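You operate a simulated robot arm through the tools that you are given. There is no shell and no other tool. Be economical: measure what you need, move in short steps, check, and stop when the job is done.

The job below is to be done with a simulated two-armed robot. You get a single attempt, and the scene is never put back.

TASK
Twist the cream and green tins shut and pack them in the Veltrask Logistics carton.
Fine: hold each tin while you turn its top; the third tin stays open. Set down upright: what you pick out.
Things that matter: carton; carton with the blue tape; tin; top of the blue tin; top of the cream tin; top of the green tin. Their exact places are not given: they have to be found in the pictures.

The check looks at the end state, three seconds after you hand in, the way a careful person would. Anything else that was tipped, shoved, dropped, spilled or broken makes it a failure.

THE ROBOT
Two 6-joint arms with two-finger parallel grippers on one trunk, on a base that drives. Base frame: it is fixed to the floor where the robot stands at the start and does not move with it; the origin is under the middle of the robot, x ahead of it, y to its left, z up; the surface under the hand at the start is at about z = 0.9. Units: m, rad, N and s.
The left shoulder is at the start at [0.06, 0.187, 1.272], the right one opposite. With the tool pointing down near the work surface each hand reaches from about 0.1 to 0.6 m from the robot's upright axis, wherever it stands, measured 20 degrees to its own side. Places, roughly: carton with the blue tape [0.5, 0.7, 0.9]; top of the blue tin [0.5, 0.1, 1]; top of the cream tin [0.5, 0.2, 1]; top of the green tin [0.5, 0.4, 1]. Payload 1.57 kg a hand.
Tool frame (each hand has its own): the origin (TCP) lies between the finger pads and is the grasp point; the fingertips stand 0.03 m ahead of it; z points along the fingers, y is the line along which they close. Largest opening 0.11 m; finger width 0.024, thickness 0.012; the body of the gripper, 0.048 by 0.112 m, starts 0.078 m behind the TCP.
Orientation is told as [roll, pitch, yaw] about the base's x, y, z axes, in that order, counted from this pose: with the fingers straight down and closing along the base's y, the tool's x points along the base's -x, its y along +y and its z along -z.

THE INTERFACE
- The arms move only by the tool send_rows. It takes "left_series", "right_series" or both (then of equal length, played together; a hand with none holds still); each is a list of rows, each a list of 7 numbers: the turn, a rotation vector about the tool's x, y, z in rad, then the shift along the tool's x, y, z in m, then the closure in counts, from 0 (fully open) to 255 (shut). In form: [[rx, ry, rz, dx, dy, dz, grip], ...]. A call has 1 to 8 rows; each row is the pose to reach, as a shift and turn from the pose commanded when the call began, along the tool's axes at that moment. Rows are played at 5 a second. More than 0.05 m and 0.15 rad between two rows, or a gripper value outside its range, and nothing of the call is played. Where a pose cannot be reached the arm comes as near as it can. A force on the tool above 50 N (or 10 N above the force at the start of the call, whichever is more), or a blocked arm, ends the call early, and 0.2 s more pass. The fingers move at their own pace (about 0.153 m/s each) and stop on an object; they squeeze with about 41 N. The grip force told is the motor's: it shows also when the fingers shut on nothing. Time passes only in rows, and 0.2 s behind the last, so rows that repeat a pose let the fingers close. It gives the time, the measured TCP pose, the force on the tool (base axes), the opening and the grip force at its end, in the units of the frame above (readings bear some noise), with the torque about the TCP (base axes, N m) and any sound that the robot's microphone picked up.
- Cameras (640 x 400 px; columns grow to the right, rows downward): "scene" is now at [-0.0058, 0.053, 1.8172]; the picture's right is [0.67, -0.75, 0.00], its down [-0.62, -0.56, -0.55] and it looks along [0.41, 0.37, -0.84] (base axes); focal length 250 px, centre (320, 200). "left" rides on the left gripper at [0.07, -0.016, -0.141] in its tool frame; the picture's right is [0.23, 0.97, 0.00], its down [-0.86, 0.20, -0.48] and it looks along [-0.47, 0.11, 0.88] (tool axes); focal length 222 px, centre (320, 200). "right" rides on the right gripper at [0.07, 0.016, -0.141] in its tool frame; the picture's right is [-0.23, 0.97, 0.00], its down [-0.86, -0.20, -0.48] and it looks along [-0.47, -0.11, 0.88] (tool axes); focal length 222 px, centre (320, 200).
- get_image(camera): a new picture of that camera. The clock stands still meanwhile.
- slide_trunk(by): slides the trunk up (or, below 0, down) by that many m; the arms and the scene camera ride with it, the base frame stays. It gives what a move gives, with no picture.
- steer(legs): drives the robot by 1 to 6 legs, each [ahead, left, turn to the left] in m, m and rad, along the robot's own axes; the way and the turn of a leg run together, so that a leg with both is an arc; at most 1.5 m and 3.142 rad a leg. The arms and the cameras ride along, it lands a little off, and it stops where it bumps. It gives what a move gives.
- turn_head(pan, tilt): turns the head with the scene camera to pan (to the left, within 1.501 rad either way) and tilt (down, from -0.506 to 1.204), counted from straight ahead of the robot. It gives what a move gives.
- point_at(camera, pixels): for up to 12 pixels [column, row] of the newest picture of that camera ("zoom" is the newest enlarged one), the place [x, y, z] in the base frame of the surface seen there, good to about 0.002 m, but the place of the scene camera against the robot may be out by one fixed shift of up to 0.025 m in any direction. The clock stands still meanwhile.
- enlarge(camera, box): a new picture of the part [left, top, right, bottom] of that camera's present view, enlarged. The clock stands still meanwhile.
- hand_in(): hands the job in; it is judged then, once.

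Work in short steps. Measure before you move; look again where a grasp or a placing could have gone wrong, and mend it. You have 80 turns and 70 pictures in all, those below and enlarged ones among them. Open the grippers and draw the arms clear of the work before you hand the job in, unless the task says otherwise; then end with one line.

The tools are called after ">>>" by a JSON object that holds its "name" and its "arguments". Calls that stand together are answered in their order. send_rows: Moves the arms, as the interface text tells. Its arguments: {"type":"object","properties":{"left_series":{"type":"array","items":{"type":"array","items":{"type":"number"}}},"right_series":{"type":"array","items":{"type":"array","items":{"type":"number"}}}},"required":[]} The other tools are called the same way: slide_trunk (by) slides the trunk up or down; steer (legs) drives the base; turn_head (pan, tilt) turns the head that bears the scene camera; get_image (camera) takes a picture; point_at (camera, pixels) gives the place of the surface under pixels of a picture; enlarge (camera, box) takes an enlarged picture of a part of a camera's view; hand_in () hands the job in.

At the start:

```text
clock: 0.0
left_ee_pos: [0.2536, 0.3814, 1.3448]
left_ee_rot: [-0.001, 0.0, 0.0]
left_wrist_force: [-0.1, 0.3, 0.2]
left_moment: [-0.02, 0.01, 0.01]
left_finger_gap: 0.1098
left_finger_force: 0.1
right_ee_pos: [0.3371, 0.0673, 1.2901]
right_ee_rot: [0.0, -0.001, 0.0]
right_wrist_force: [0.0, -0.8, 1.0]
right_moment: [0.0, -0.03, 0.02]
right_finger_gap: 0.11
right_finger_force: 0.0
trunk travel left (down, up): [-0.9, 0.09]
robot x, y, heading: [0.0013, 0.0032, -0.002]
head pan, tilt: [0.728, 0.99]
```

scene: 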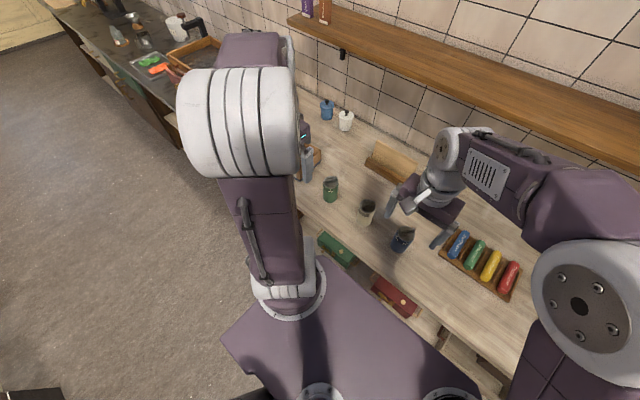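
right: 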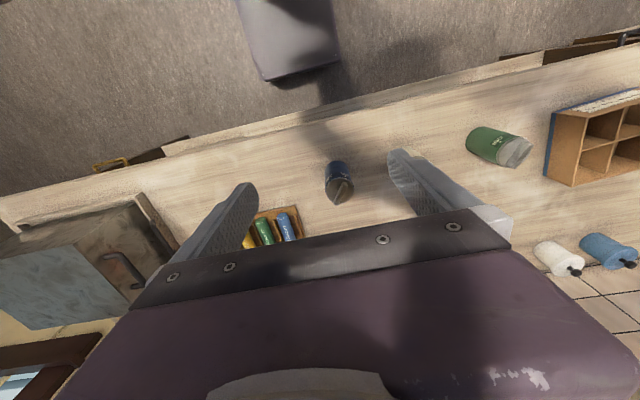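
left: 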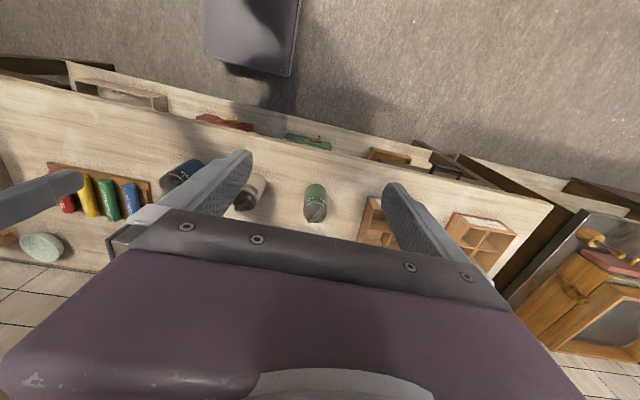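

The three tins appear at about (330,188), (367,210), (402,238) in the scene view; the cartons are hidden by the left arm. I enlarge the tins and look at the cartons from the left hand camera.

>>> {"name": "enlarge", "arguments": {"camera": "scene", "box": [290, 150, 450, 250]}}

>>> {"name": "enlarge", "arguments": {"camera": "left", "box": [340, 130, 580, 280]}}

```text
4.00 times, centred on (370, 200) of scene
```

zoom: 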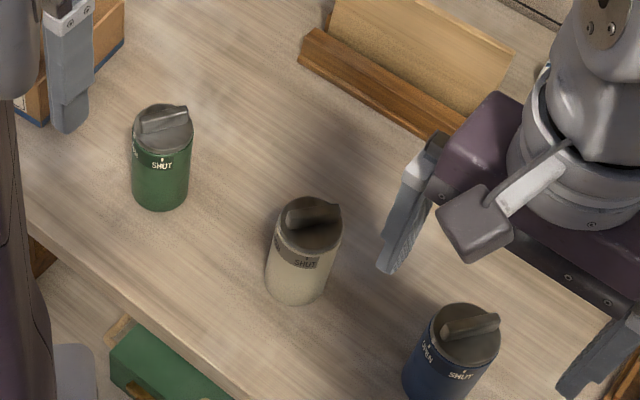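

```text
2.67 times, centred on (460, 205) of left
```

zoom: 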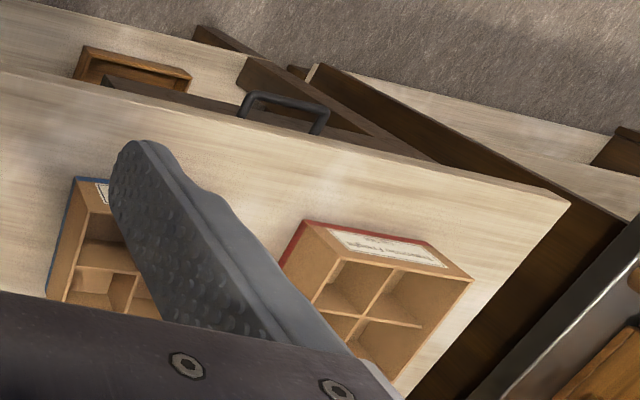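

I zoom in on the red-taped carton's label near (486,222) in the left view.

>>> {"name": "enlarge", "arguments": {"camera": "left", "box": [450, 202, 522, 247]}}

>>> {"name": "point_at", "arguments": {"camera": "left", "pixels": [[315, 213], [250, 205], [482, 225], [454, 217], [517, 234], [378, 200], [372, 205], [360, 240], [490, 255], [437, 150]]}}

```text
8.89 times, centred on (486, 224) of left
```

zoom: 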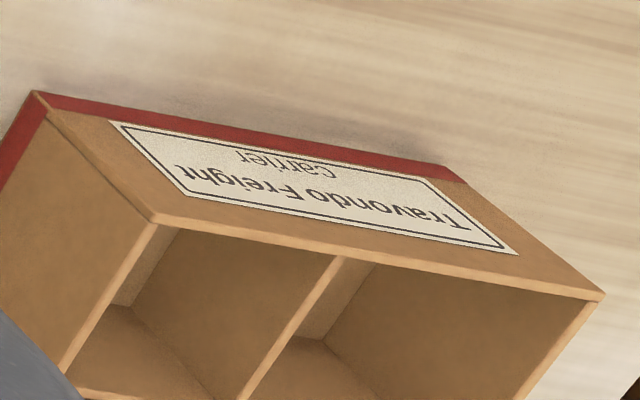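

```text
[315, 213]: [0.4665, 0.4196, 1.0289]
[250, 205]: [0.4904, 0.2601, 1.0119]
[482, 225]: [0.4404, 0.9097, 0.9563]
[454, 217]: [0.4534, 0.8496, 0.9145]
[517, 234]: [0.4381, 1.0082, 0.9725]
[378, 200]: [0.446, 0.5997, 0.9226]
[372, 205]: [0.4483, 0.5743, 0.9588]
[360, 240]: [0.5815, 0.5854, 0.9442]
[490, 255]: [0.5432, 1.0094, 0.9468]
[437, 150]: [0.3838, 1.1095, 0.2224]
```

Red tape reads "Travondo Freight", so blue is probably Veltrask; I'll verify. The tins sit at y≈0.1–0.42 and the cartons at 0.58+, so I drive left by 0.3 m so both arms reach, then look.

>>> {"name": "steer", "arguments": {"legs": [[0, 0.3, 0]]}}

>>> {"name": "get_image", "arguments": {"camera": "scene"}}

>>> {"name": "get_image", "arguments": {"camera": "left"}}

```text
clock: 2.0
left_ee_pos: [0.2515, 0.6807, 1.3464]
left_ee_rot: [0.002, -0.001, 0.003]
left_wrist_force: [0.0, -0.8, -0.5]
left_moment: [-0.01, 0.03, -0.04]
left_finger_gap: 0.1104
left_finger_force: 0.1
right_ee_pos: [0.3355, 0.3656, 1.2903]
right_ee_rot: [0.002, 0.0, 0.004]
right_wrist_force: [-0.8, -0.7, 0.3]
right_moment: [0.01, -0.03, -0.05]
right_finger_gap: 0.11
right_finger_force: 0.0
trunk travel left (down, up): [-0.9, 0.09]
robot x, y, heading: [-0.0005, 0.3012, 0.001]
head pan, tilt: [0.728, 0.99]
```

```text
63 pictures are left
```

scene: 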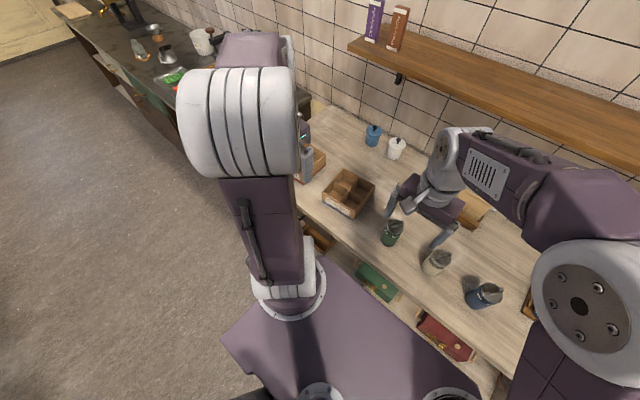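

```text
62 pictures are left
```

left: 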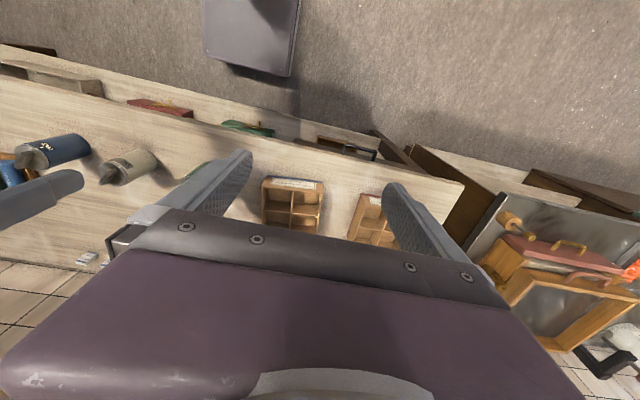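

Blue-tape carton is now at (350,193) in the scene and (292,205) in the left view. I zoom on its label and on the tins' tops.

>>> {"name": "enlarge", "arguments": {"camera": "left", "box": [252, 170, 332, 220]}}

>>> {"name": "enlarge", "arguments": {"camera": "scene", "box": [310, 160, 406, 220]}}

>>> {"name": "enlarge", "arguments": {"camera": "scene", "box": [370, 205, 466, 281]}}

```text
8.00 times, centred on (292, 195) of left
```

zoom: 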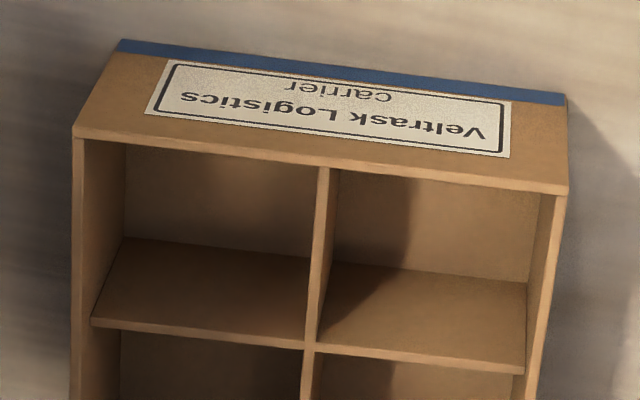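

```text
6.67 times, centred on (358, 190) of scene
```

zoom: 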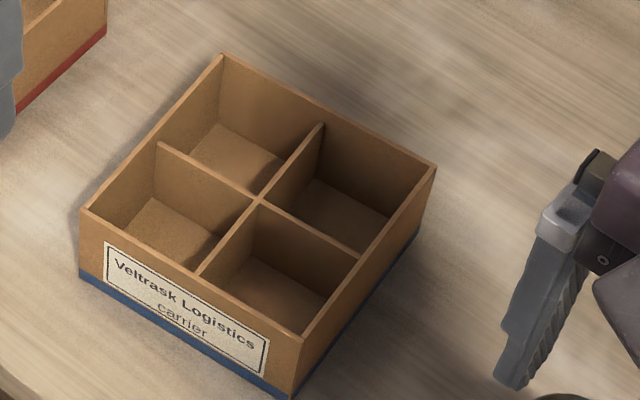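

```text
5.26 times, centred on (418, 243) of scene
```

zoom: 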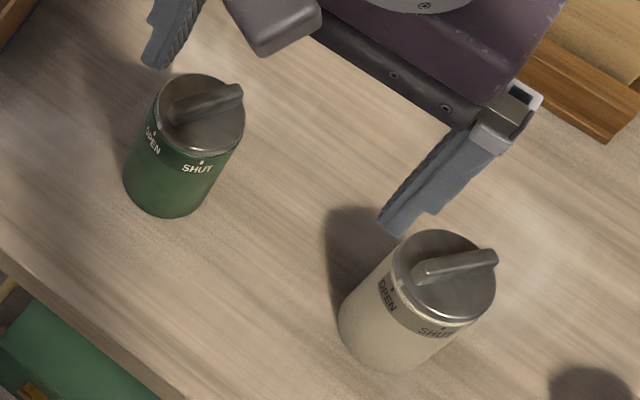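

Label confirmed: Veltrask Logistics = blue tape, four empty cells. On green and cream the ridge end points at OPEN; I measure ridge ends, marks and lid rim in this zoom.

>>> {"name": "point_at", "arguments": {"camera": "zoom", "pixels": [[155, 133], [201, 163], [172, 109], [240, 91], [200, 140], [205, 78], [392, 288], [444, 328], [419, 273], [493, 256], [440, 305], [445, 235]]}}

>>> {"name": "point_at", "arguments": {"camera": "scene", "pixels": [[323, 191], [354, 217], [375, 186], [343, 169], [348, 190], [365, 183], [340, 182], [392, 250], [375, 240]]}}

```text
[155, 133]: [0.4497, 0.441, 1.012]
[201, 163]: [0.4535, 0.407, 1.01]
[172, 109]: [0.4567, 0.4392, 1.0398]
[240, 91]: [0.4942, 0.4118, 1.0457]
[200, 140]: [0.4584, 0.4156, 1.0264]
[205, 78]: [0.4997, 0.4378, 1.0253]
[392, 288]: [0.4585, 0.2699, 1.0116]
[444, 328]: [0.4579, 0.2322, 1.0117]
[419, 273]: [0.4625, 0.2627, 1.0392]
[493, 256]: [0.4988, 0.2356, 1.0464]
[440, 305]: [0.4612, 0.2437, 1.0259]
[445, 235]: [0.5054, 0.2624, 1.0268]
```

```text
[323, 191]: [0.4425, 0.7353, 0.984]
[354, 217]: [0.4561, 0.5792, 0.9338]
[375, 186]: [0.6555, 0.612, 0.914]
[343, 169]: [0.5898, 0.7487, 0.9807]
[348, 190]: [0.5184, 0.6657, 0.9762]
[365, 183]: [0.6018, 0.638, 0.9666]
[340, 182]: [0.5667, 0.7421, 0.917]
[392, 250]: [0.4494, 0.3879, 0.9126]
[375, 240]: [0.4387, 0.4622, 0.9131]
```

Green lid centre ≈(0.479,0.427), cream ≈(0.484,0.252), lid tops z≈1.026, and the ridge must turn counter-clockwise about 65–70° (OPEN≈148°, SHUT≈218°). I check these with the right hand camera, whose place is exact.

>>> {"name": "get_image", "arguments": {"camera": "right"}}

```text
58 pictures are left
```

right: 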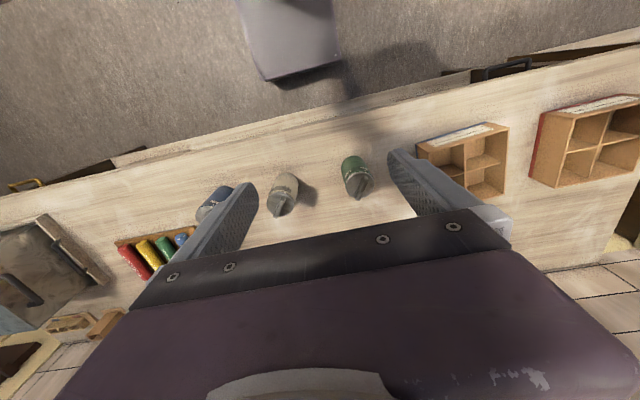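

Both tins are visible at (283,195) and (356,178) in the right view; I zoom to measure lids.

>>> {"name": "enlarge", "arguments": {"camera": "right", "box": [262, 150, 390, 230]}}

```text
5.00 times, centred on (326, 190) of right
```

zoom: 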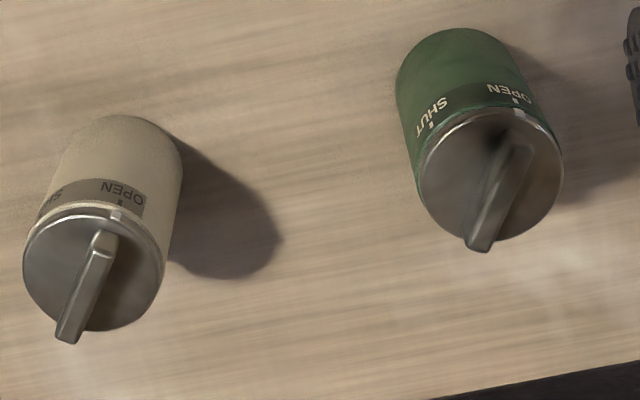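

>>> {"name": "point_at", "arguments": {"camera": "zoom", "pixels": [[424, 190], [558, 178], [520, 117], [450, 230], [517, 148], [480, 240], [27, 258], [160, 265], [118, 219], [60, 310], [105, 237], [68, 333]]}}

>>> {"name": "point_at", "arguments": {"camera": "right", "pixels": [[418, 144], [462, 196], [507, 125], [466, 140], [468, 160], [504, 195], [450, 172], [485, 190], [440, 150], [480, 145], [320, 215], [300, 150]]}}

```text
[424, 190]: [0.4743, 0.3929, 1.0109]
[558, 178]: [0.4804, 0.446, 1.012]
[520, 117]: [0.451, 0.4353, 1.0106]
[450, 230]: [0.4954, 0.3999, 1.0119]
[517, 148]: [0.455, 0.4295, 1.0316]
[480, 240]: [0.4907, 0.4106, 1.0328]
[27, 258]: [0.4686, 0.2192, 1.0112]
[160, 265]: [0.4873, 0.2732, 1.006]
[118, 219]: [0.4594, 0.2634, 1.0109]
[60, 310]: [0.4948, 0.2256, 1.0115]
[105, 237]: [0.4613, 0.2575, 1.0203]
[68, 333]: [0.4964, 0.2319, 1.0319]
```

```text
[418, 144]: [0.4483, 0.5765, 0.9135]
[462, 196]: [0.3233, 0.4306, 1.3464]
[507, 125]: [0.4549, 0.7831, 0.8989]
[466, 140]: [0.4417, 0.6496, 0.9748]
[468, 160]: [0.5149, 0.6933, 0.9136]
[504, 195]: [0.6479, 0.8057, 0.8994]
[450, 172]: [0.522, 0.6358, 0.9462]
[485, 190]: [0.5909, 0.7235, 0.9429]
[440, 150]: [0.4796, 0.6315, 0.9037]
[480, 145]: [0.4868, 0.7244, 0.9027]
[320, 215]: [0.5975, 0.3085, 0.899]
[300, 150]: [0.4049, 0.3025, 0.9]
```

Table is z=0.900, lid tops 1.011, ridge tops 1.032; green centre ≈(0.476,0.419) with ridge at ≈150°, cream ≈(0.478,0.245) with ridge at ≈143°. I'll hold with the right hand, coming in low from front-right; first yaw it by 30°, while the left hand yaws to meet the green ridge (−30°).

>>> {"name": "send_rows", "arguments": {"right_series": [[0, 0, -0.13, 0, 0, 0, 0], [0, 0, -0.26, 0, 0, 0, 0], [0, 0, -0.39, 0, 0, 0, 0], [0, 0, -0.52, 0, 0, 0, 0]], "left_series": [[0, 0, 0.13, 0, 0, 0, 0], [0, 0, 0.26, 0, 0, 0, 0], [0, 0, 0.39, 0, 0, 0, 0], [0, 0, 0.52, 0, 0, 0, 0]]}}

>>> {"name": "send_rows", "arguments": {"right_series": [[0, -0.14, 0, 0.02, 0, 0, 0], [0, -0.28, 0, 0.04, 0, 0, 0], [0, -0.42, 0, 0.06, 0, 0, 0], [0, -0.56, 0, 0.07, 0, 0, 0], [0, -0.7, 0, 0.08, 0, 0, 0], [0, -0.84, 0, 0.08, 0, 0, 0], [0, -0.96, 0, 0.08, 0, 0, 0]]}}

```text
clock: 3.0
left_ee_pos: [0.2504, 0.6823, 1.3469]
left_ee_rot: [0.001, -0.001, -0.518]
left_wrist_force: [-0.3, 0.9, -0.4]
left_moment: [0.01, -0.01, -0.01]
left_finger_gap: 0.1102
left_finger_force: 0.0
right_ee_pos: [0.336, 0.3691, 1.2896]
right_ee_rot: [-0.001, 0.0, 0.525]
right_wrist_force: [0.8, -0.4, 0.0]
right_moment: [0.03, -0.02, 0.0]
right_finger_gap: 0.1102
right_finger_force: 0.0
trunk travel left (down, up): [-0.9, 0.09]
robot x, y, heading: [0.0031, 0.3014, -0.003]
head pan, tilt: [0.728, 0.99]
```

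```text
clock: 4.7
left_ee_pos: [0.2517, 0.6831, 1.3455]
left_ee_rot: [0.0, 0.0, -0.518]
left_wrist_force: [-0.7, 0.4, 0.3]
left_moment: [-0.01, -0.02, 0.0]
left_finger_gap: 0.1102
left_finger_force: 0.1
right_ee_pos: [0.2829, 0.4037, 1.3285]
right_ee_rot: [-0.005, -0.958, 0.525]
right_wrist_force: [0.4, 0.6, -0.2]
right_moment: [0.0, -0.03, -0.01]
right_finger_gap: 0.1101
right_finger_force: 0.0
right hand out of reach, approached as far as the arm can: row 5, 6, 7
trunk travel left (down, up): [-0.9, 0.09]
robot x, y, heading: [0.001, 0.3032, -0.002]
head pan, tilt: [0.728, 0.99]
```

The right hand has its tilt (35° below horizontal) but was stopped short high up; lower it comes into reach. I move it to a pre-grasp about 0.13 m back from the green tin.

>>> {"name": "send_rows", "arguments": {"right_series": [[0, 0, 0, 0.0294, -0.0119, 0.0325, 0], [0, 0, 0, 0.0587, -0.0238, 0.065, 0], [0, 0, 0, 0.0881, -0.0357, 0.0975, 0], [0, 0, 0, 0.1175, -0.0477, 0.13, 0], [0, 0, 0, 0.1469, -0.0596, 0.1626, 0], [0, 0, 0, 0.1762, -0.0715, 0.1951, 0], [0, 0, 0, 0.2056, -0.0834, 0.2276, 0]]}}

>>> {"name": "get_image", "arguments": {"camera": "right"}}

```text
clock: 6.2
left_ee_pos: [0.2513, 0.6786, 1.3465]
left_ee_rot: [0.001, -0.001, -0.517]
left_wrist_force: [-0.4, 0.2, -0.3]
left_moment: [0.04, 0.0, 0.04]
left_finger_gap: 0.1103
left_finger_force: 0.1
right_ee_pos: [0.4607, 0.3944, 1.0561]
right_ee_rot: [-0.183, -0.921, 0.673]
right_wrist_force: [0.5, -0.9, 0.6]
right_moment: [0.06, -0.02, 0.01]
right_finger_gap: 0.1097
right_finger_force: 0.1
right hand out of reach, approached as far as the arm can: row 1, 2, 3, 4, 5, 6, 7
trunk travel left (down, up): [-0.9, 0.09]
robot x, y, heading: [-0.001, 0.302, 0.007]
head pan, tilt: [0.728, 0.99]
```

```text
56 pictures are left
```

right: 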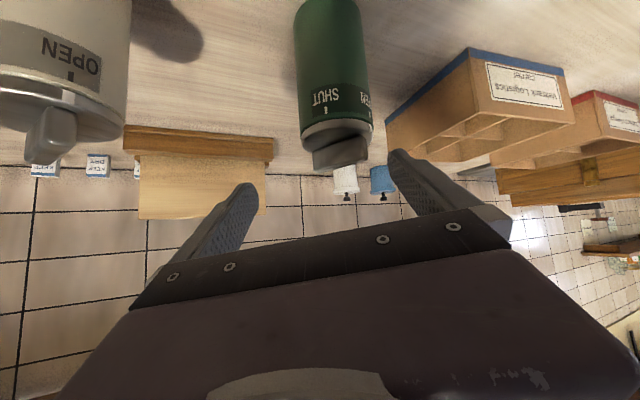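

The tool stands close above the green lid and could not reach the asked tilt: it is too near the trunk. I raise the trunk to lift clear, then back the base off 0.12 m.

>>> {"name": "slide_trunk", "arguments": {"by": 0.085}}

>>> {"name": "steer", "arguments": {"legs": [[-0.12, 0, 0]]}}

>>> {"name": "send_rows", "arguments": {"right_series": [[0, 0, 0, 0, 0, 0, 0]]}}

```text
clock: 7.5
left_ee_pos: [0.2513, 0.6823, 1.4303]
left_ee_rot: [0.001, 0.0, -0.517]
left_wrist_force: [0.7, 0.4, -0.1]
left_moment: [0.0, 0.02, 0.02]
left_finger_gap: 0.11
left_finger_force: 0.0
right_ee_pos: [0.4607, 0.3979, 1.141]
right_ee_rot: [-0.188, -0.917, 0.676]
right_wrist_force: [0.5, -0.5, 0.1]
right_moment: [-0.01, 0.0, -0.01]
right_finger_gap: 0.1102
right_finger_force: 0.0
trunk travel left (down, up): [-0.985, 0.005]
robot x, y, heading: [-0.0024, 0.3013, 0.007]
head pan, tilt: [0.728, 0.99]
```

```text
clock: 8.7
left_ee_pos: [0.1385, 0.6808, 1.4299]
left_ee_rot: [0.0, 0.003, -0.518]
left_wrist_force: [0.6, 0.1, 0.2]
left_moment: [0.04, 0.05, 0.01]
left_finger_gap: 0.1099
left_finger_force: 0.1
right_ee_pos: [0.3462, 0.3946, 1.1386]
right_ee_rot: [-0.183, -0.916, 0.668]
right_wrist_force: [0.2, 0.3, -0.6]
right_moment: [0.01, 0.03, -0.04]
right_finger_gap: 0.1098
right_finger_force: 0.0
trunk travel left (down, up): [-0.985, 0.005]
robot x, y, heading: [-0.1204, 0.3001, 0.005]
head pan, tilt: [0.728, 0.99]
```

```text
clock: 9.1
left_ee_pos: [0.1319, 0.6811, 1.4306]
left_ee_rot: [0.003, 0.001, -0.519]
left_wrist_force: [-0.4, -0.8, -0.4]
left_moment: [-0.02, -0.02, -0.02]
left_finger_gap: 0.1102
left_finger_force: 0.1
right_ee_pos: [0.3412, 0.3953, 1.1417]
right_ee_rot: [-0.187, -0.919, 0.671]
right_wrist_force: [0.9, -0.4, -1.0]
right_moment: [0.0, 0.01, -0.01]
right_finger_gap: 0.1103
right_finger_force: 0.1
trunk travel left (down, up): [-0.985, 0.005]
robot x, y, heading: [-0.1219, 0.2984, -0.0]
head pan, tilt: [0.728, 0.99]
```

A null move is taken from the actual pose, so relative moves are reliable. I remove the leftover roll and lower the trunk by 0.14 m (right hand stays well short of the tin).

>>> {"name": "send_rows", "arguments": {"right_series": [[-0.09, 0, 0, 0, 0, 0, 0], [-0.187, 0, 0, 0, 0, 0, 0]]}}

>>> {"name": "slide_trunk", "arguments": {"by": -0.14}}

```text
clock: 9.7
left_ee_pos: [0.1307, 0.6808, 1.4315]
left_ee_rot: [0.0, -0.001, -0.519]
left_wrist_force: [-0.4, 0.2, 0.0]
left_moment: [-0.01, -0.01, 0.03]
left_finger_gap: 0.11
left_finger_force: 0.0
right_ee_pos: [0.3395, 0.3956, 1.1426]
right_ee_rot: [-0.189, -0.92, 0.674]
right_wrist_force: [0.0, -0.3, 0.5]
right_moment: [-0.01, -0.01, 0.0]
right_finger_gap: 0.11
right_finger_force: 0.0
right hand out of reach, approached as far as the arm can: row 1, 2
trunk travel left (down, up): [-0.985, 0.005]
robot x, y, heading: [-0.1222, 0.297, 0.006]
head pan, tilt: [0.728, 0.99]
```

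```text
clock: 11.4
left_ee_pos: [0.133, 0.6819, 1.2905]
left_ee_rot: [-0.002, 0.0, -0.518]
left_wrist_force: [0.2, 1.1, -0.1]
left_moment: [-0.01, 0.03, -0.01]
left_finger_gap: 0.1098
left_finger_force: 0.0
right_ee_pos: [0.3423, 0.3944, 1.0018]
right_ee_rot: [-0.19, -0.917, 0.672]
right_wrist_force: [-0.3, 0.2, -0.1]
right_moment: [0.0, 0.0, -0.01]
right_finger_gap: 0.11
right_finger_force: 0.2
trunk travel left (down, up): [-0.845, 0.145]
robot x, y, heading: [-0.1235, 0.2972, 0.004]
head pan, tilt: [0.728, 0.99]
```

Still limited. I test whether being higher relative to the shoulder frees the wrist: raise the hand 0.1 m while removing the roll.

>>> {"name": "send_rows", "arguments": {"right_series": [[-0.05, 0, 0, -0.027, 0, -0.02, 0], [-0.1, 0, 0, -0.053, 0, -0.04, 0], [-0.187, 0, 0, -0.08, 0, -0.06, 0]]}}

>>> {"name": "turn_head", "arguments": {"pan": 0.3, "tilt": 0.8}}

>>> {"name": "get_image", "arguments": {"camera": "scene"}}

```text
clock: 12.2
left_ee_pos: [0.1323, 0.6801, 1.2919]
left_ee_rot: [0.0, -0.001, -0.518]
left_wrist_force: [-0.1, 0.3, -0.3]
left_moment: [0.01, -0.01, 0.02]
left_finger_gap: 0.11
left_finger_force: 0.0
right_ee_pos: [0.3093, 0.4492, 1.1041]
right_ee_rot: [-0.079, -0.908, 0.692]
right_wrist_force: [0.4, -0.7, 0.4]
right_moment: [0.02, 0.02, -0.01]
right_finger_gap: 0.1101
right_finger_force: 0.1
right hand out of reach, approached as far as the arm can: row 1, 2, 3
trunk travel left (down, up): [-0.845, 0.145]
robot x, y, heading: [-0.1229, 0.2977, 0.002]
head pan, tilt: [0.728, 0.99]
```

```text
clock: 13.1
left_ee_pos: [0.1322, 0.6806, 1.2901]
left_ee_rot: [0.0, -0.001, -0.517]
left_wrist_force: [-1.0, -0.3, 0.4]
left_moment: [0.01, 0.0, -0.01]
left_finger_gap: 0.1099
left_finger_force: 0.0
right_ee_pos: [0.3106, 0.4488, 1.1016]
right_ee_rot: [-0.077, -0.908, 0.688]
right_wrist_force: [-0.2, 0.3, 0.1]
right_moment: [0.01, 0.0, -0.03]
right_finger_gap: 0.1098
right_finger_force: 0.0
trunk travel left (down, up): [-0.845, 0.145]
robot x, y, heading: [-0.1257, 0.2991, 0.001]
head pan, tilt: [0.3, 0.799]
```

```text
55 pictures are left
```

scene: 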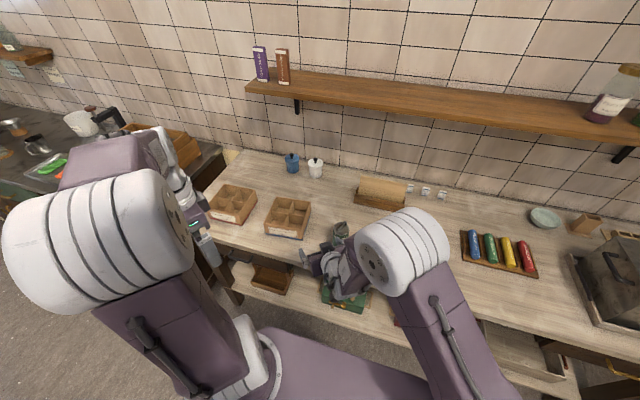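

The right elbow is forward, so reaching further out frees the wrist; with the base now backed off I retry the pre-grasp (0.10 m back from the green tin along the tool).

>>> {"name": "send_rows", "arguments": {"right_series": [[-0.02, 0, 0, 0.0135, -0.032, 0.02, 0], [-0.04, 0, 0, 0.027, -0.0635, 0.04, 0], [-0.06, 0, 0, 0.0406, -0.0953, 0.06, 0], [-0.077, 0, 0, 0.0541, -0.1271, 0.0801, 0]]}}

```text
clock: 14.1
left_ee_pos: [0.1327, 0.6815, 1.2901]
left_ee_rot: [0.001, 0.0, -0.518]
left_wrist_force: [0.2, 0.3, -0.7]
left_moment: [0.0, 0.0, -0.03]
left_finger_gap: 0.1102
left_finger_force: 0.1
right_ee_pos: [0.3398, 0.4642, 1.0269]
right_ee_rot: [-0.085, -0.894, 0.677]
right_wrist_force: [-0.3, -1.1, -0.4]
right_moment: [0.0, -0.02, 0.0]
right_finger_gap: 0.11
right_finger_force: 0.1
right hand out of reach, approached as far as the arm can: row 1, 2, 3, 4
trunk travel left (down, up): [-0.845, 0.145]
robot x, y, heading: [-0.1178, 0.3015, -0.003]
head pan, tilt: [0.3, 0.799]
```

The arm resists moving right with this leftward yaw. I turn the hand back to point straight ahead.

>>> {"name": "send_rows", "arguments": {"right_series": [[0.107, 0, 0.084, 0, 0, 0, 0], [0.214, 0, 0.168, 0, 0, 0, 0], [0.321, 0, 0.252, 0, 0, 0, 0], [0.428, 0, 0.336, 0, 0, 0, 0], [0.536, 0, 0.419, 0, 0, 0, 0]]}}

```text
clock: 15.3
left_ee_pos: [0.1327, 0.6822, 1.2909]
left_ee_rot: [0.001, 0.0, -0.518]
left_wrist_force: [-0.3, 0.1, 1.3]
left_moment: [-0.02, 0.02, -0.02]
left_finger_gap: 0.1099
left_finger_force: 0.1
right_ee_pos: [0.3406, 0.4651, 1.0238]
right_ee_rot: [-0.083, -0.931, -0.003]
right_wrist_force: [0.3, 0.1, -0.4]
right_moment: [-0.02, -0.04, -0.03]
right_finger_gap: 0.1101
right_finger_force: 0.0
trunk travel left (down, up): [-0.845, 0.145]
robot x, y, heading: [-0.1232, 0.2985, -0.002]
head pan, tilt: [0.3, 0.799]
```

Fully reached with the hand pointing ahead. I align with the green tin at 0.11 m back, levelling the roll.

>>> {"name": "send_rows", "arguments": {"right_series": [[-0.04, 0, 0, -0.011, -0.023, 0.021, 0], [-0.083, 0, 0, -0.0217, -0.046, 0.0425, 0]]}}

>>> {"name": "get_image", "arguments": {"camera": "right"}}

```text
clock: 15.9
left_ee_pos: [0.1332, 0.6805, 1.2921]
left_ee_rot: [0.001, 0.0, -0.517]
left_wrist_force: [0.1, 0.3, 0.0]
left_moment: [0.0, 0.03, 0.0]
left_finger_gap: 0.11
left_finger_force: 0.0
right_ee_pos: [0.3861, 0.4158, 1.0174]
right_ee_rot: [0.005, -0.929, -0.006]
right_wrist_force: [0.5, -0.7, -1.4]
right_moment: [0.0, -0.03, 0.03]
right_finger_gap: 0.11
right_finger_force: 0.1
trunk travel left (down, up): [-0.845, 0.145]
robot x, y, heading: [-0.122, 0.2978, 0.001]
head pan, tilt: [0.3, 0.799]
```

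```text
54 pictures are left
```

right: 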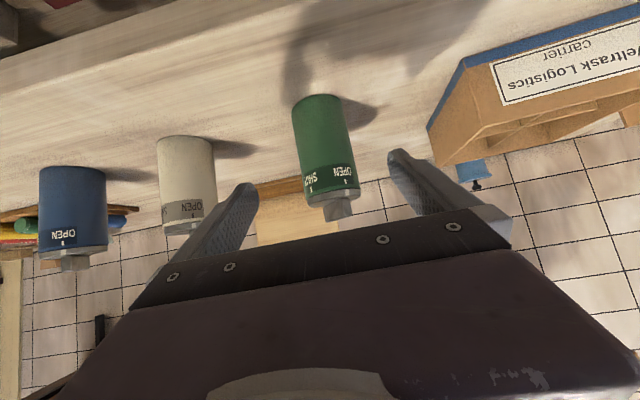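

Now reached exactly. I measure the green tin's body edges in this view: left (305,150), right (350,150), top notch (347,187), and the carton.

>>> {"name": "point_at", "arguments": {"camera": "right", "pixels": [[304, 140], [325, 140], [347, 140], [346, 188], [311, 193], [320, 100], [165, 170], [187, 170], [210, 170], [340, 212]]}}

```text
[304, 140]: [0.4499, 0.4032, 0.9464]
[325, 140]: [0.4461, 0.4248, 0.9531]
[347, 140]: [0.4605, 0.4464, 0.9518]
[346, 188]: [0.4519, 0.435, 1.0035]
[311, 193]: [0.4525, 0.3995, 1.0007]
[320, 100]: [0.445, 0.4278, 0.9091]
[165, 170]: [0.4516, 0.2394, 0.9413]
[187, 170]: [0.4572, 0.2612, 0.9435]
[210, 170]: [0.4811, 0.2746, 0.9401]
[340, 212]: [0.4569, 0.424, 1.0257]
```

Green body centre ≈(0.476,0.420), radius ≈0.03; the marks are about 72° apart. I advance along the tool with fingers open to straddle the tin at z≈0.95.

>>> {"name": "send_rows", "arguments": {"right_series": [[0, 0, 0, 0, 0.004, 0.038, 0], [0, 0, 0, 0, 0.004, 0.076, 0], [0, 0, 0, 0, 0.004, 0.112, 0]]}}

>>> {"name": "get_image", "arguments": {"camera": "right"}}

```text
clock: 16.7
left_ee_pos: [0.133, 0.6816, 1.2906]
left_ee_rot: [-0.001, 0.0, -0.519]
left_wrist_force: [-0.6, 0.5, 0.0]
left_moment: [-0.03, -0.02, 0.01]
left_finger_gap: 0.1101
left_finger_force: 0.0
right_ee_pos: [0.4729, 0.4199, 0.9494]
right_ee_rot: [0.003, -0.929, -0.005]
right_wrist_force: [0.1, 0.3, 0.3]
right_moment: [0.02, 0.0, -0.03]
right_finger_gap: 0.11
right_finger_force: 0.1
trunk travel left (down, up): [-0.845, 0.145]
robot x, y, heading: [-0.1202, 0.2982, 0.002]
head pan, tilt: [0.3, 0.799]
```

```text
53 pictures are left
```

right: 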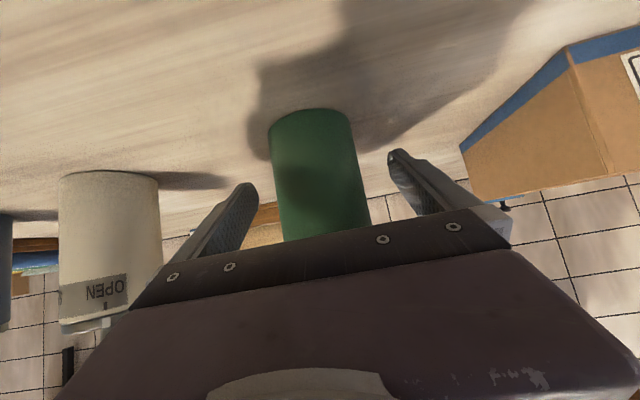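

The tin sits centred between the fingers. I clamp it, and bring the left hand over towards the tin at height in parallel.

>>> {"name": "send_rows", "arguments": {"right_series": [[0, 0, 0, 0, 0, 0, 128], [0, 0, 0, 0, 0, 0, 255], [0, 0, 0, 0, 0, 0, 255], [0, 0, 0, 0, 0, 0, 255], [0, 0, 0, 0, 0, 0, 255], [0, 0, 0, 0, 0, 0, 255], [0, 0, 0, 0, 0, 0, 255], [0, 0, 0, 0, 0, 0, 255]], "left_series": [[0, 0, 0, -0.048, -0.006, 0, 0], [0, 0, 0, -0.096, -0.012, 0, 0], [0, 0, 0, -0.144, -0.018, 0, 0], [0, 0, 0, -0.192, -0.025, 0, 0], [0, 0, 0, -0.24, -0.032, 0, 0], [0, 0, 0, -0.288, -0.038, 0, 0], [0, 0, 0, -0.336, -0.045, 0, 0], [0, 0, 0, -0.384, -0.051, 0, 0]]}}

```text
clock: 18.5
left_ee_pos: [0.4302, 0.4516, 1.2914]
left_ee_rot: [-0.003, 0.001, -0.517]
left_wrist_force: [-0.6, -0.6, 0.1]
left_moment: [-0.01, 0.01, -0.01]
left_finger_gap: 0.1098
left_finger_force: 0.0
left hand out of reach, approached as far as the arm can: row 8
right_ee_pos: [0.4753, 0.419, 0.9496]
right_ee_rot: [0.004, -0.93, -0.008]
right_wrist_force: [2.2, 0.0, 3.9]
right_moment: [-0.15, -0.19, 0.07]
right_finger_gap: 0.061
right_finger_force: 40.7
trunk travel left (down, up): [-0.845, 0.145]
robot x, y, heading: [-0.1229, 0.2997, 0.003]
head pan, tilt: [0.3, 0.799]
```

Green tin is clamped (gap 0.061, 41 N). I lower the left hand to z≈1.13 and centre it over the lid.

>>> {"name": "send_rows", "arguments": {"left_series": [[0, 0, 0, -0.01, -0.001, 0.04, 0], [0, 0, 0, -0.02, -0.002, 0.08, 0], [0, 0, 0, -0.03, -0.003, 0.12, 0], [0, 0, 0, -0.045, -0.004, 0.155, 0], [0, 0, 0, -0.056, -0.005, 0.16, 0]]}}

>>> {"name": "get_image", "arguments": {"camera": "left"}}

```text
clock: 19.7
left_ee_pos: [0.4708, 0.4233, 1.1312]
left_ee_rot: [0.0, 0.0, -0.52]
left_wrist_force: [0.1, -0.8, -0.2]
left_moment: [-0.01, 0.03, 0.01]
left_finger_gap: 0.1099
left_finger_force: 0.0
left hand out of reach, approached as far as the arm can: row 5
right_ee_pos: [0.4729, 0.4205, 0.9498]
right_ee_rot: [0.001, -0.931, -0.004]
right_wrist_force: [0.2, -0.2, 3.5]
right_moment: [-0.05, -0.01, 0.01]
right_finger_gap: 0.0609
right_finger_force: 41.1
trunk travel left (down, up): [-0.845, 0.145]
robot x, y, heading: [-0.1202, 0.2936, 0.002]
head pan, tilt: [0.3, 0.799]
```

```text
52 pictures are left
```

left: 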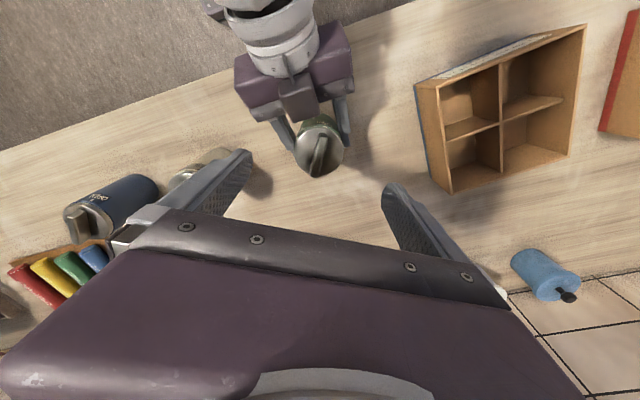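

The left hand is at (0.471,0.423), near its reach limit; I measure the lid ridge at (318,150) in this view.

>>> {"name": "enlarge", "arguments": {"camera": "left", "box": [280, 110, 360, 185]}}

```text
5.33 times, centred on (320, 148) of left
```

zoom: 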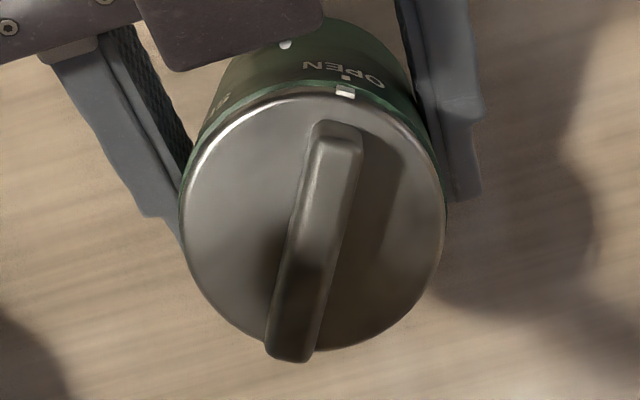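

>>> {"name": "point_at", "arguments": {"camera": "zoom", "pixels": [[342, 145], [290, 340], [316, 240], [186, 215], [438, 215], [345, 92], [278, 345], [310, 352], [232, 310], [228, 100]]}}

```text
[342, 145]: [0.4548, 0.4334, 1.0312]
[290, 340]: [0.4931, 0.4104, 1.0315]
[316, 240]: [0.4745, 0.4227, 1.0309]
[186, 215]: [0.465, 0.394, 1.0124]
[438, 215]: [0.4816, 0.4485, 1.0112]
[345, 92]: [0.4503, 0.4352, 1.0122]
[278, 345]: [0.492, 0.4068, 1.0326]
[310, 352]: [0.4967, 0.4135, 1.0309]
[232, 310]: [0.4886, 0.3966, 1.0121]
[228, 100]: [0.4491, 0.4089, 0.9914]
```

Ridge centre (0.474,0.4215), direction 149° — aligned with the hand. I descend to z≈1.046 so tips straddle the ridge just above the lid.

>>> {"name": "send_rows", "arguments": {"left_series": [[0, 0, 0, -0.001, 0, 0.03, 0], [0, 0, 0, -0.003, 0, 0.06, 0], [0, 0, 0, -0.0035, 0, 0.085, 0]]}}

```text
clock: 20.5
left_ee_pos: [0.4734, 0.4217, 1.0456]
left_ee_rot: [0.0, -0.001, -0.517]
left_wrist_force: [-0.4, 0.5, 1.0]
left_moment: [-0.01, 0.01, 0.04]
left_finger_gap: 0.11
left_finger_force: 0.0
right_ee_pos: [0.4743, 0.419, 0.9489]
right_ee_rot: [0.002, -0.931, -0.006]
right_wrist_force: [0.0, 0.0, 4.2]
right_moment: [-0.07, -0.06, -0.03]
right_finger_gap: 0.0609
right_finger_force: 40.6
trunk travel left (down, up): [-0.845, 0.145]
robot x, y, heading: [-0.1192, 0.2991, -0.002]
head pan, tilt: [0.3, 0.799]
```

In place at (0.473,0.422,1.046). I close the left fingers on the ridge.

>>> {"name": "send_rows", "arguments": {"left_series": [[0, 0, 0, 0, 0, 0, 130], [0, 0, 0, 0, 0, 0, 255], [0, 0, 0, 0, 0, 0, 255], [0, 0, 0, 0, 0, 0, 255]]}}

```text
clock: 21.5
left_ee_pos: [0.4738, 0.4226, 1.0459]
left_ee_rot: [0.001, -0.002, -0.518]
left_wrist_force: [2.3, 2.0, -1.7]
left_moment: [0.01, -0.16, -0.03]
left_finger_gap: 0.0103
left_finger_force: 27.9
right_ee_pos: [0.4729, 0.4195, 0.9495]
right_ee_rot: [0.002, -0.931, -0.004]
right_wrist_force: [-3.1, -1.4, 7.1]
right_moment: [0.01, -0.08, 0.06]
right_finger_gap: 0.0613
right_finger_force: 41.1
trunk travel left (down, up): [-0.845, 0.145]
robot x, y, heading: [-0.1195, 0.303, 0.001]
head pan, tilt: [0.3, 0.799]
```

Ridge gripped (gap 0.010). I turn counter-clockwise (tool −z) 0.56 rad first and check.

>>> {"name": "send_rows", "arguments": {"left_series": [[0, 0, -0.1, 0, 0, 0, 255], [0, 0, -0.2, 0, 0, 0, 255], [0, 0, -0.3, 0, 0, 0, 255], [0, 0, -0.4, 0, 0, 0, 255], [0, 0, -0.5, 0, 0, 0, 255], [0, 0, -0.6, 0, 0, 0, 255]]}}

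```text
clock: 22.9
left_ee_pos: [0.4726, 0.4197, 1.0463]
left_ee_rot: [-0.003, 0.001, 0.084]
left_wrist_force: [-8.3, -10.7, 16.5]
left_moment: [-0.25, 0.54, -0.09]
left_finger_gap: 0.01
left_finger_force: 28.1
right_ee_pos: [0.4737, 0.4206, 0.9495]
right_ee_rot: [0.002, -0.93, -0.004]
right_wrist_force: [13.9, 9.3, -5.0]
right_moment: [-0.69, -0.06, 0.01]
right_finger_gap: 0.0611
right_finger_force: 40.9
trunk travel left (down, up): [-0.845, 0.145]
robot x, y, heading: [-0.1237, 0.2989, 0.003]
head pan, tilt: [0.3, 0.799]
```

Turned 0.6 rad with little torque. I continue by 0.45 rad, watching the force and sound.

>>> {"name": "send_rows", "arguments": {"left_series": [[0, 0, -0.1, 0, 0, 0, 255], [0, 0, -0.2, 0, 0, 0, 255], [0, 0, -0.3, 0, 0, 0, 255], [0, 0, -0.4, 0, 0, 0, 255], [0, 0, -0.48, 0, 0, 0, 255]]}}

>>> {"name": "enlarge", "arguments": {"camera": "left", "box": [220, 80, 380, 200]}}

```text
clock: 24.1
left_ee_pos: [0.4729, 0.4195, 1.0451]
left_ee_rot: [-0.001, 0.0, 0.562]
left_wrist_force: [0.6, -17.8, 4.7]
left_moment: [-0.66, 0.37, -0.1]
left_finger_gap: 0.01
left_finger_force: 28.5
right_ee_pos: [0.4736, 0.4195, 0.9499]
right_ee_rot: [0.001, -0.931, -0.004]
right_wrist_force: [-0.1, 15.4, 0.3]
right_moment: [-0.97, -0.54, 0.06]
right_finger_gap: 0.0614
right_finger_force: 41.1
trunk travel left (down, up): [-0.845, 0.145]
robot x, y, heading: [-0.1212, 0.3021, 0.003]
head pan, tilt: [0.3, 0.799]
```

```text
3.33 times, centred on (300, 140) of left
```

zoom: 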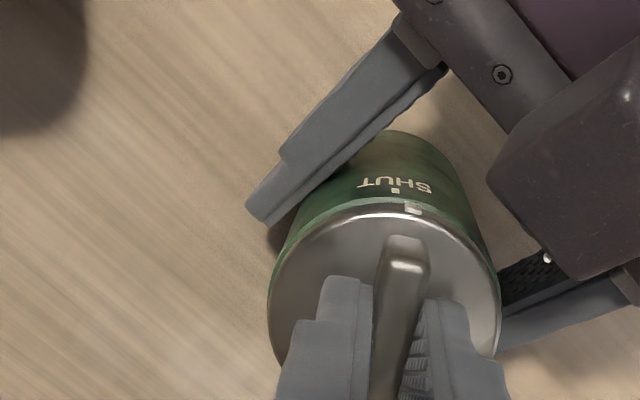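

The notch at (412,207) is still ≈8° short of the SHUT mark (395,190). I turn 0.14 rad more.

>>> {"name": "send_rows", "arguments": {"left_series": [[0, 0, -0.07, 0, 0, 0, 255], [0, 0, -0.14, 0, 0, 0, 255], [0, 0, -0.14, 0, 0, 0, 255]]}}

>>> {"name": "enlarge", "arguments": {"camera": "left", "box": [260, 100, 380, 200]}}

```text
clock: 24.9
left_ee_pos: [0.4741, 0.4199, 1.0453]
left_ee_rot: [-0.001, -0.002, 0.7]
left_wrist_force: [14.3, -17.6, -7.2]
left_moment: [-0.52, -0.37, -0.04]
left_finger_gap: 0.0103
left_finger_force: 28.0
right_ee_pos: [0.4729, 0.4211, 0.9494]
right_ee_rot: [0.002, -0.931, -0.002]
right_wrist_force: [-14.5, 18.7, 8.9]
right_moment: [-1.12, -0.9, 0.04]
right_finger_gap: 0.0614
right_finger_force: 40.8
trunk travel left (down, up): [-0.845, 0.145]
robot x, y, heading: [-0.122, 0.3021, 0.001]
head pan, tilt: [0.3, 0.799]
```

```text
4.00 times, centred on (320, 150) of left
```

zoom: 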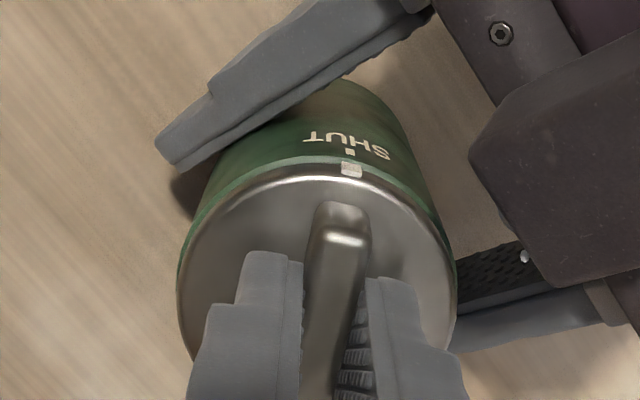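

The notch (350,168) now lines up with the SHUT mark (350,152), as it did with OPEN before. I open the right hand and draw it back along its tool, the left still holding the ridge.

>>> {"name": "send_rows", "arguments": {"right_series": [[0, 0, 0, 0, 0, 0, 128], [0, 0, 0, 0, 0, 0, 0], [0, 0, 0, 0, 0, 0, 0], [0, 0, 0, 0, 0, -0.04, 0], [0, 0, 0, 0, 0, -0.08, 0], [0, 0, 0, 0, 0, -0.12, 0]]}}

>>> {"name": "send_rows", "arguments": {"left_series": [[0, 0, 0, 0, 0, -0.01, 255], [0, 0, 0, 0, 0, -0.03, 255], [0, 0, 0, 0, 0, -0.06, 255], [0, 0, 0, 0, 0, -0.1, 255], [0, 0, 0, 0, 0, -0.13, 255]]}}

>>> {"name": "get_image", "arguments": {"camera": "right"}}

```text
clock: 26.3
left_ee_pos: [0.4732, 0.4206, 1.0449]
left_ee_rot: [0.0, 0.002, 0.703]
left_wrist_force: [-0.1, 0.2, -0.2]
left_moment: [0.0, -0.01, 0.01]
left_finger_gap: 0.0101
left_finger_force: 28.0
right_ee_pos: [0.3775, 0.4219, 1.0193]
right_ee_rot: [0.001, -0.931, -0.007]
right_wrist_force: [0.5, -0.1, -0.3]
right_moment: [0.0, 0.01, -0.01]
right_finger_gap: 0.1099
right_finger_force: 0.1
trunk travel left (down, up): [-0.845, 0.145]
robot x, y, heading: [-0.1234, 0.2972, -0.002]
head pan, tilt: [0.3, 0.799]
```

```text
clock: 27.5
left_ee_pos: [0.4651, 0.4209, 1.1725]
left_ee_rot: [-0.001, 0.001, 0.703]
left_wrist_force: [-0.5, 0.6, 0.4]
left_moment: [0.05, 0.02, -0.01]
left_finger_gap: 0.0001
left_finger_force: 21.2
left hand out of reach, approached as far as the arm can: row 5
right_ee_pos: [0.3778, 0.4206, 1.0208]
right_ee_rot: [0.001, -0.931, -0.006]
right_wrist_force: [0.0, -0.6, -0.7]
right_moment: [0.01, 0.01, -0.01]
right_finger_gap: 0.1099
right_finger_force: 0.2
trunk travel left (down, up): [-0.845, 0.145]
robot x, y, heading: [-0.1223, 0.2963, -0.001]
head pan, tilt: [0.3, 0.799]
```

```text
48 pictures are left
```

right: 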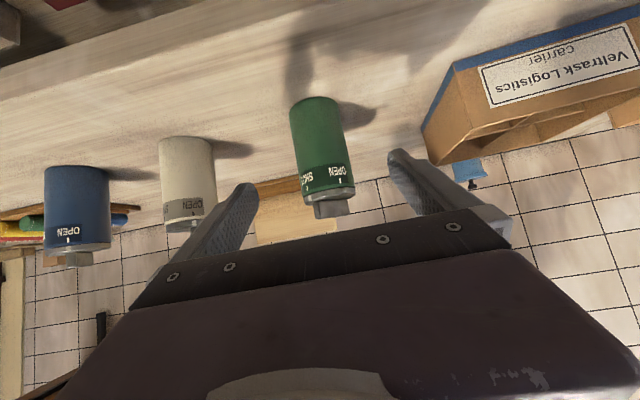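

The ridge slipped out of the fingers on lifting; the tin still stands upright at its place. I check the lid's alignment, then will regrasp around the lid's upper band instead.

>>> {"name": "enlarge", "arguments": {"camera": "right", "box": [280, 150, 376, 225]}}

>>> {"name": "enlarge", "arguments": {"camera": "left", "box": [240, 80, 400, 200]}}

```text
5.33 times, centred on (328, 188) of right
```

zoom: 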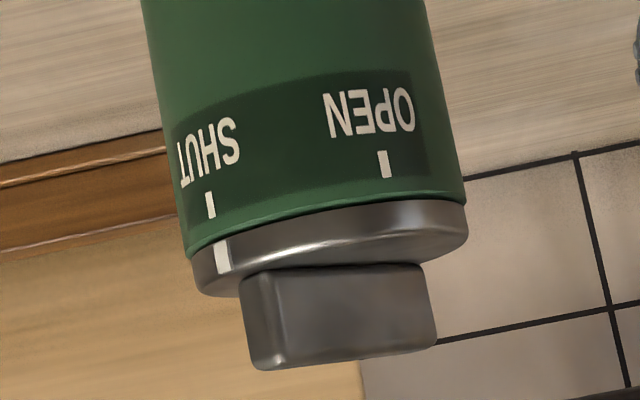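

```text
3.33 times, centred on (320, 140) of left
```

zoom: 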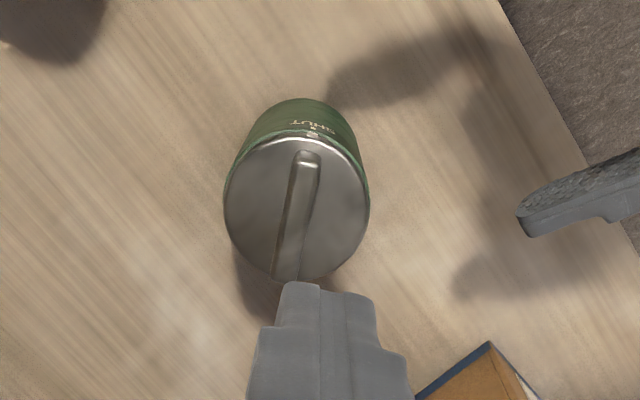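

The green lid's notch lines up with SHUT. Hands are clear of the tins, so I drive right 0.175 m to repeat the same geometry at the cream tin.

>>> {"name": "steer", "arguments": {"legs": [[0, -0.174, 0]]}}

>>> {"name": "send_rows", "arguments": {"left_series": [[0, 0, 0.14, 0, 0, 0, 128], [0, 0, 0.28, 0, 0, 0, 0], [0, 0, 0.42, 0, 0, 0, 0], [0, 0, 0.56, 0, 0, 0, 0], [0, 0, 0.7, 0, 0, 0, 0], [0, 0, 0.84, 0, 0, 0, 0], [0, 0, 0.98, 0, 0, 0, 0], [0, 0, 1.12, 0, 0, 0, 0]]}}

>>> {"name": "get_image", "arguments": {"camera": "right"}}

```text
clock: 28.9
left_ee_pos: [0.4655, 0.254, 1.1709]
left_ee_rot: [-0.001, 0.002, 0.699]
left_wrist_force: [0.6, 0.8, 0.2]
left_moment: [-0.04, -0.05, 0.01]
left_finger_gap: 0.0
left_finger_force: 21.6
right_ee_pos: [0.3783, 0.2523, 1.0184]
right_ee_rot: [-0.003, -0.929, -0.003]
right_wrist_force: [-0.3, -0.3, 0.2]
right_moment: [-0.01, 0.01, -0.03]
right_finger_gap: 0.1098
right_finger_force: 0.1
trunk travel left (down, up): [-0.845, 0.145]
robot x, y, heading: [-0.1217, 0.13, -0.001]
head pan, tilt: [0.3, 0.799]
```

```text
clock: 30.7
left_ee_pos: [0.4658, 0.2513, 1.172]
left_ee_rot: [-0.001, 0.002, -0.422]
left_wrist_force: [0.5, -0.5, -0.5]
left_moment: [-0.03, -0.01, 0.0]
left_finger_gap: 0.1102
left_finger_force: 0.2
right_ee_pos: [0.3782, 0.2497, 1.0194]
right_ee_rot: [0.002, -0.93, -0.008]
right_wrist_force: [-0.5, 0.2, -0.1]
right_moment: [-0.01, -0.03, -0.02]
right_finger_gap: 0.11
right_finger_force: 0.0
trunk travel left (down, up): [-0.845, 0.145]
robot x, y, heading: [-0.1216, 0.1292, -0.002]
head pan, tilt: [0.3, 0.799]
```

```text
45 pictures are left
```

right: 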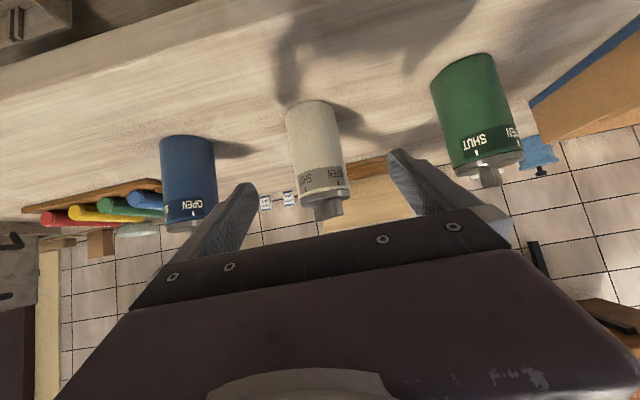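

>>> {"name": "point_at", "arguments": {"camera": "right", "pixels": [[296, 145], [318, 145], [340, 145], [341, 183], [304, 188], [330, 208]]}}

>>> {"name": "enlarge", "arguments": {"camera": "left", "box": [260, 80, 380, 180]}}

```text
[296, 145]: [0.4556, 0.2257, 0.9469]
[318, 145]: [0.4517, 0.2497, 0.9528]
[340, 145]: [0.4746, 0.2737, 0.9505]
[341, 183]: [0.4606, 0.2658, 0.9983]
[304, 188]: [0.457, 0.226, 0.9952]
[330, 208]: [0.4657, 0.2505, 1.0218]
```

```text
4.00 times, centred on (320, 130) of left
```

zoom: 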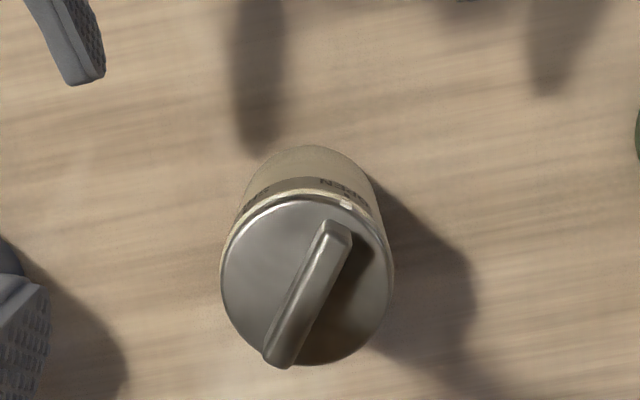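

>>> {"name": "point_at", "arguments": {"camera": "zoom", "pixels": [[336, 235], [282, 350], [309, 293], [225, 285], [388, 265], [345, 203], [268, 340], [285, 362]]}}

```text
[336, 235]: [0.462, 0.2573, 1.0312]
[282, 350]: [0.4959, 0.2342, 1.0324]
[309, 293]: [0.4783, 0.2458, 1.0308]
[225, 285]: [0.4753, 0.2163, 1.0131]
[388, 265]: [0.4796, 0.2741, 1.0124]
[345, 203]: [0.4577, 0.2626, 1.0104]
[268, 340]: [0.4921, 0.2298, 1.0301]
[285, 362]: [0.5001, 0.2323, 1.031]
```

Cream centre ≈(0.479,0.2457), ridge at 146°. I drive forward 0.015 m to ease the left hand's reach, then re-read before advancing.

>>> {"name": "steer", "arguments": {"legs": [[0.015, 0, 0]]}}

>>> {"name": "send_rows", "arguments": {"left_series": [[0, 0, 0.09, 0, 0, 0, 0], [0, 0, 0.176, 0, 0, 0, 0], [0, 0, 0.176, 0, 0, 0, 0]]}}

```text
clock: 31.5
left_ee_pos: [0.4779, 0.2511, 1.1741]
left_ee_rot: [0.002, -0.004, -0.421]
left_wrist_force: [-0.8, -0.1, 0.6]
left_moment: [0.0, -0.03, 0.02]
left_finger_gap: 0.1099
left_finger_force: 0.0
right_ee_pos: [0.3909, 0.2501, 1.0213]
right_ee_rot: [0.001, -0.934, -0.007]
right_wrist_force: [-0.6, 0.3, 0.2]
right_moment: [0.03, 0.0, 0.01]
right_finger_gap: 0.1101
right_finger_force: 0.1
trunk travel left (down, up): [-0.845, 0.145]
robot x, y, heading: [-0.1067, 0.1306, 0.001]
head pan, tilt: [0.3, 0.799]
```

```text
clock: 32.3
left_ee_pos: [0.4816, 0.2505, 1.173]
left_ee_rot: [-0.001, -0.001, -0.597]
left_wrist_force: [-0.8, 0.4, 0.2]
left_moment: [0.03, 0.0, 0.01]
left_finger_gap: 0.11
left_finger_force: 0.1
right_ee_pos: [0.3943, 0.2503, 1.0193]
right_ee_rot: [0.002, -0.93, -0.006]
right_wrist_force: [0.1, 0.3, -0.8]
right_moment: [0.01, 0.0, -0.01]
right_finger_gap: 0.1098
right_finger_force: 0.1
trunk travel left (down, up): [-0.845, 0.145]
robot x, y, heading: [-0.1055, 0.1278, -0.005]
head pan, tilt: [0.3, 0.799]
```

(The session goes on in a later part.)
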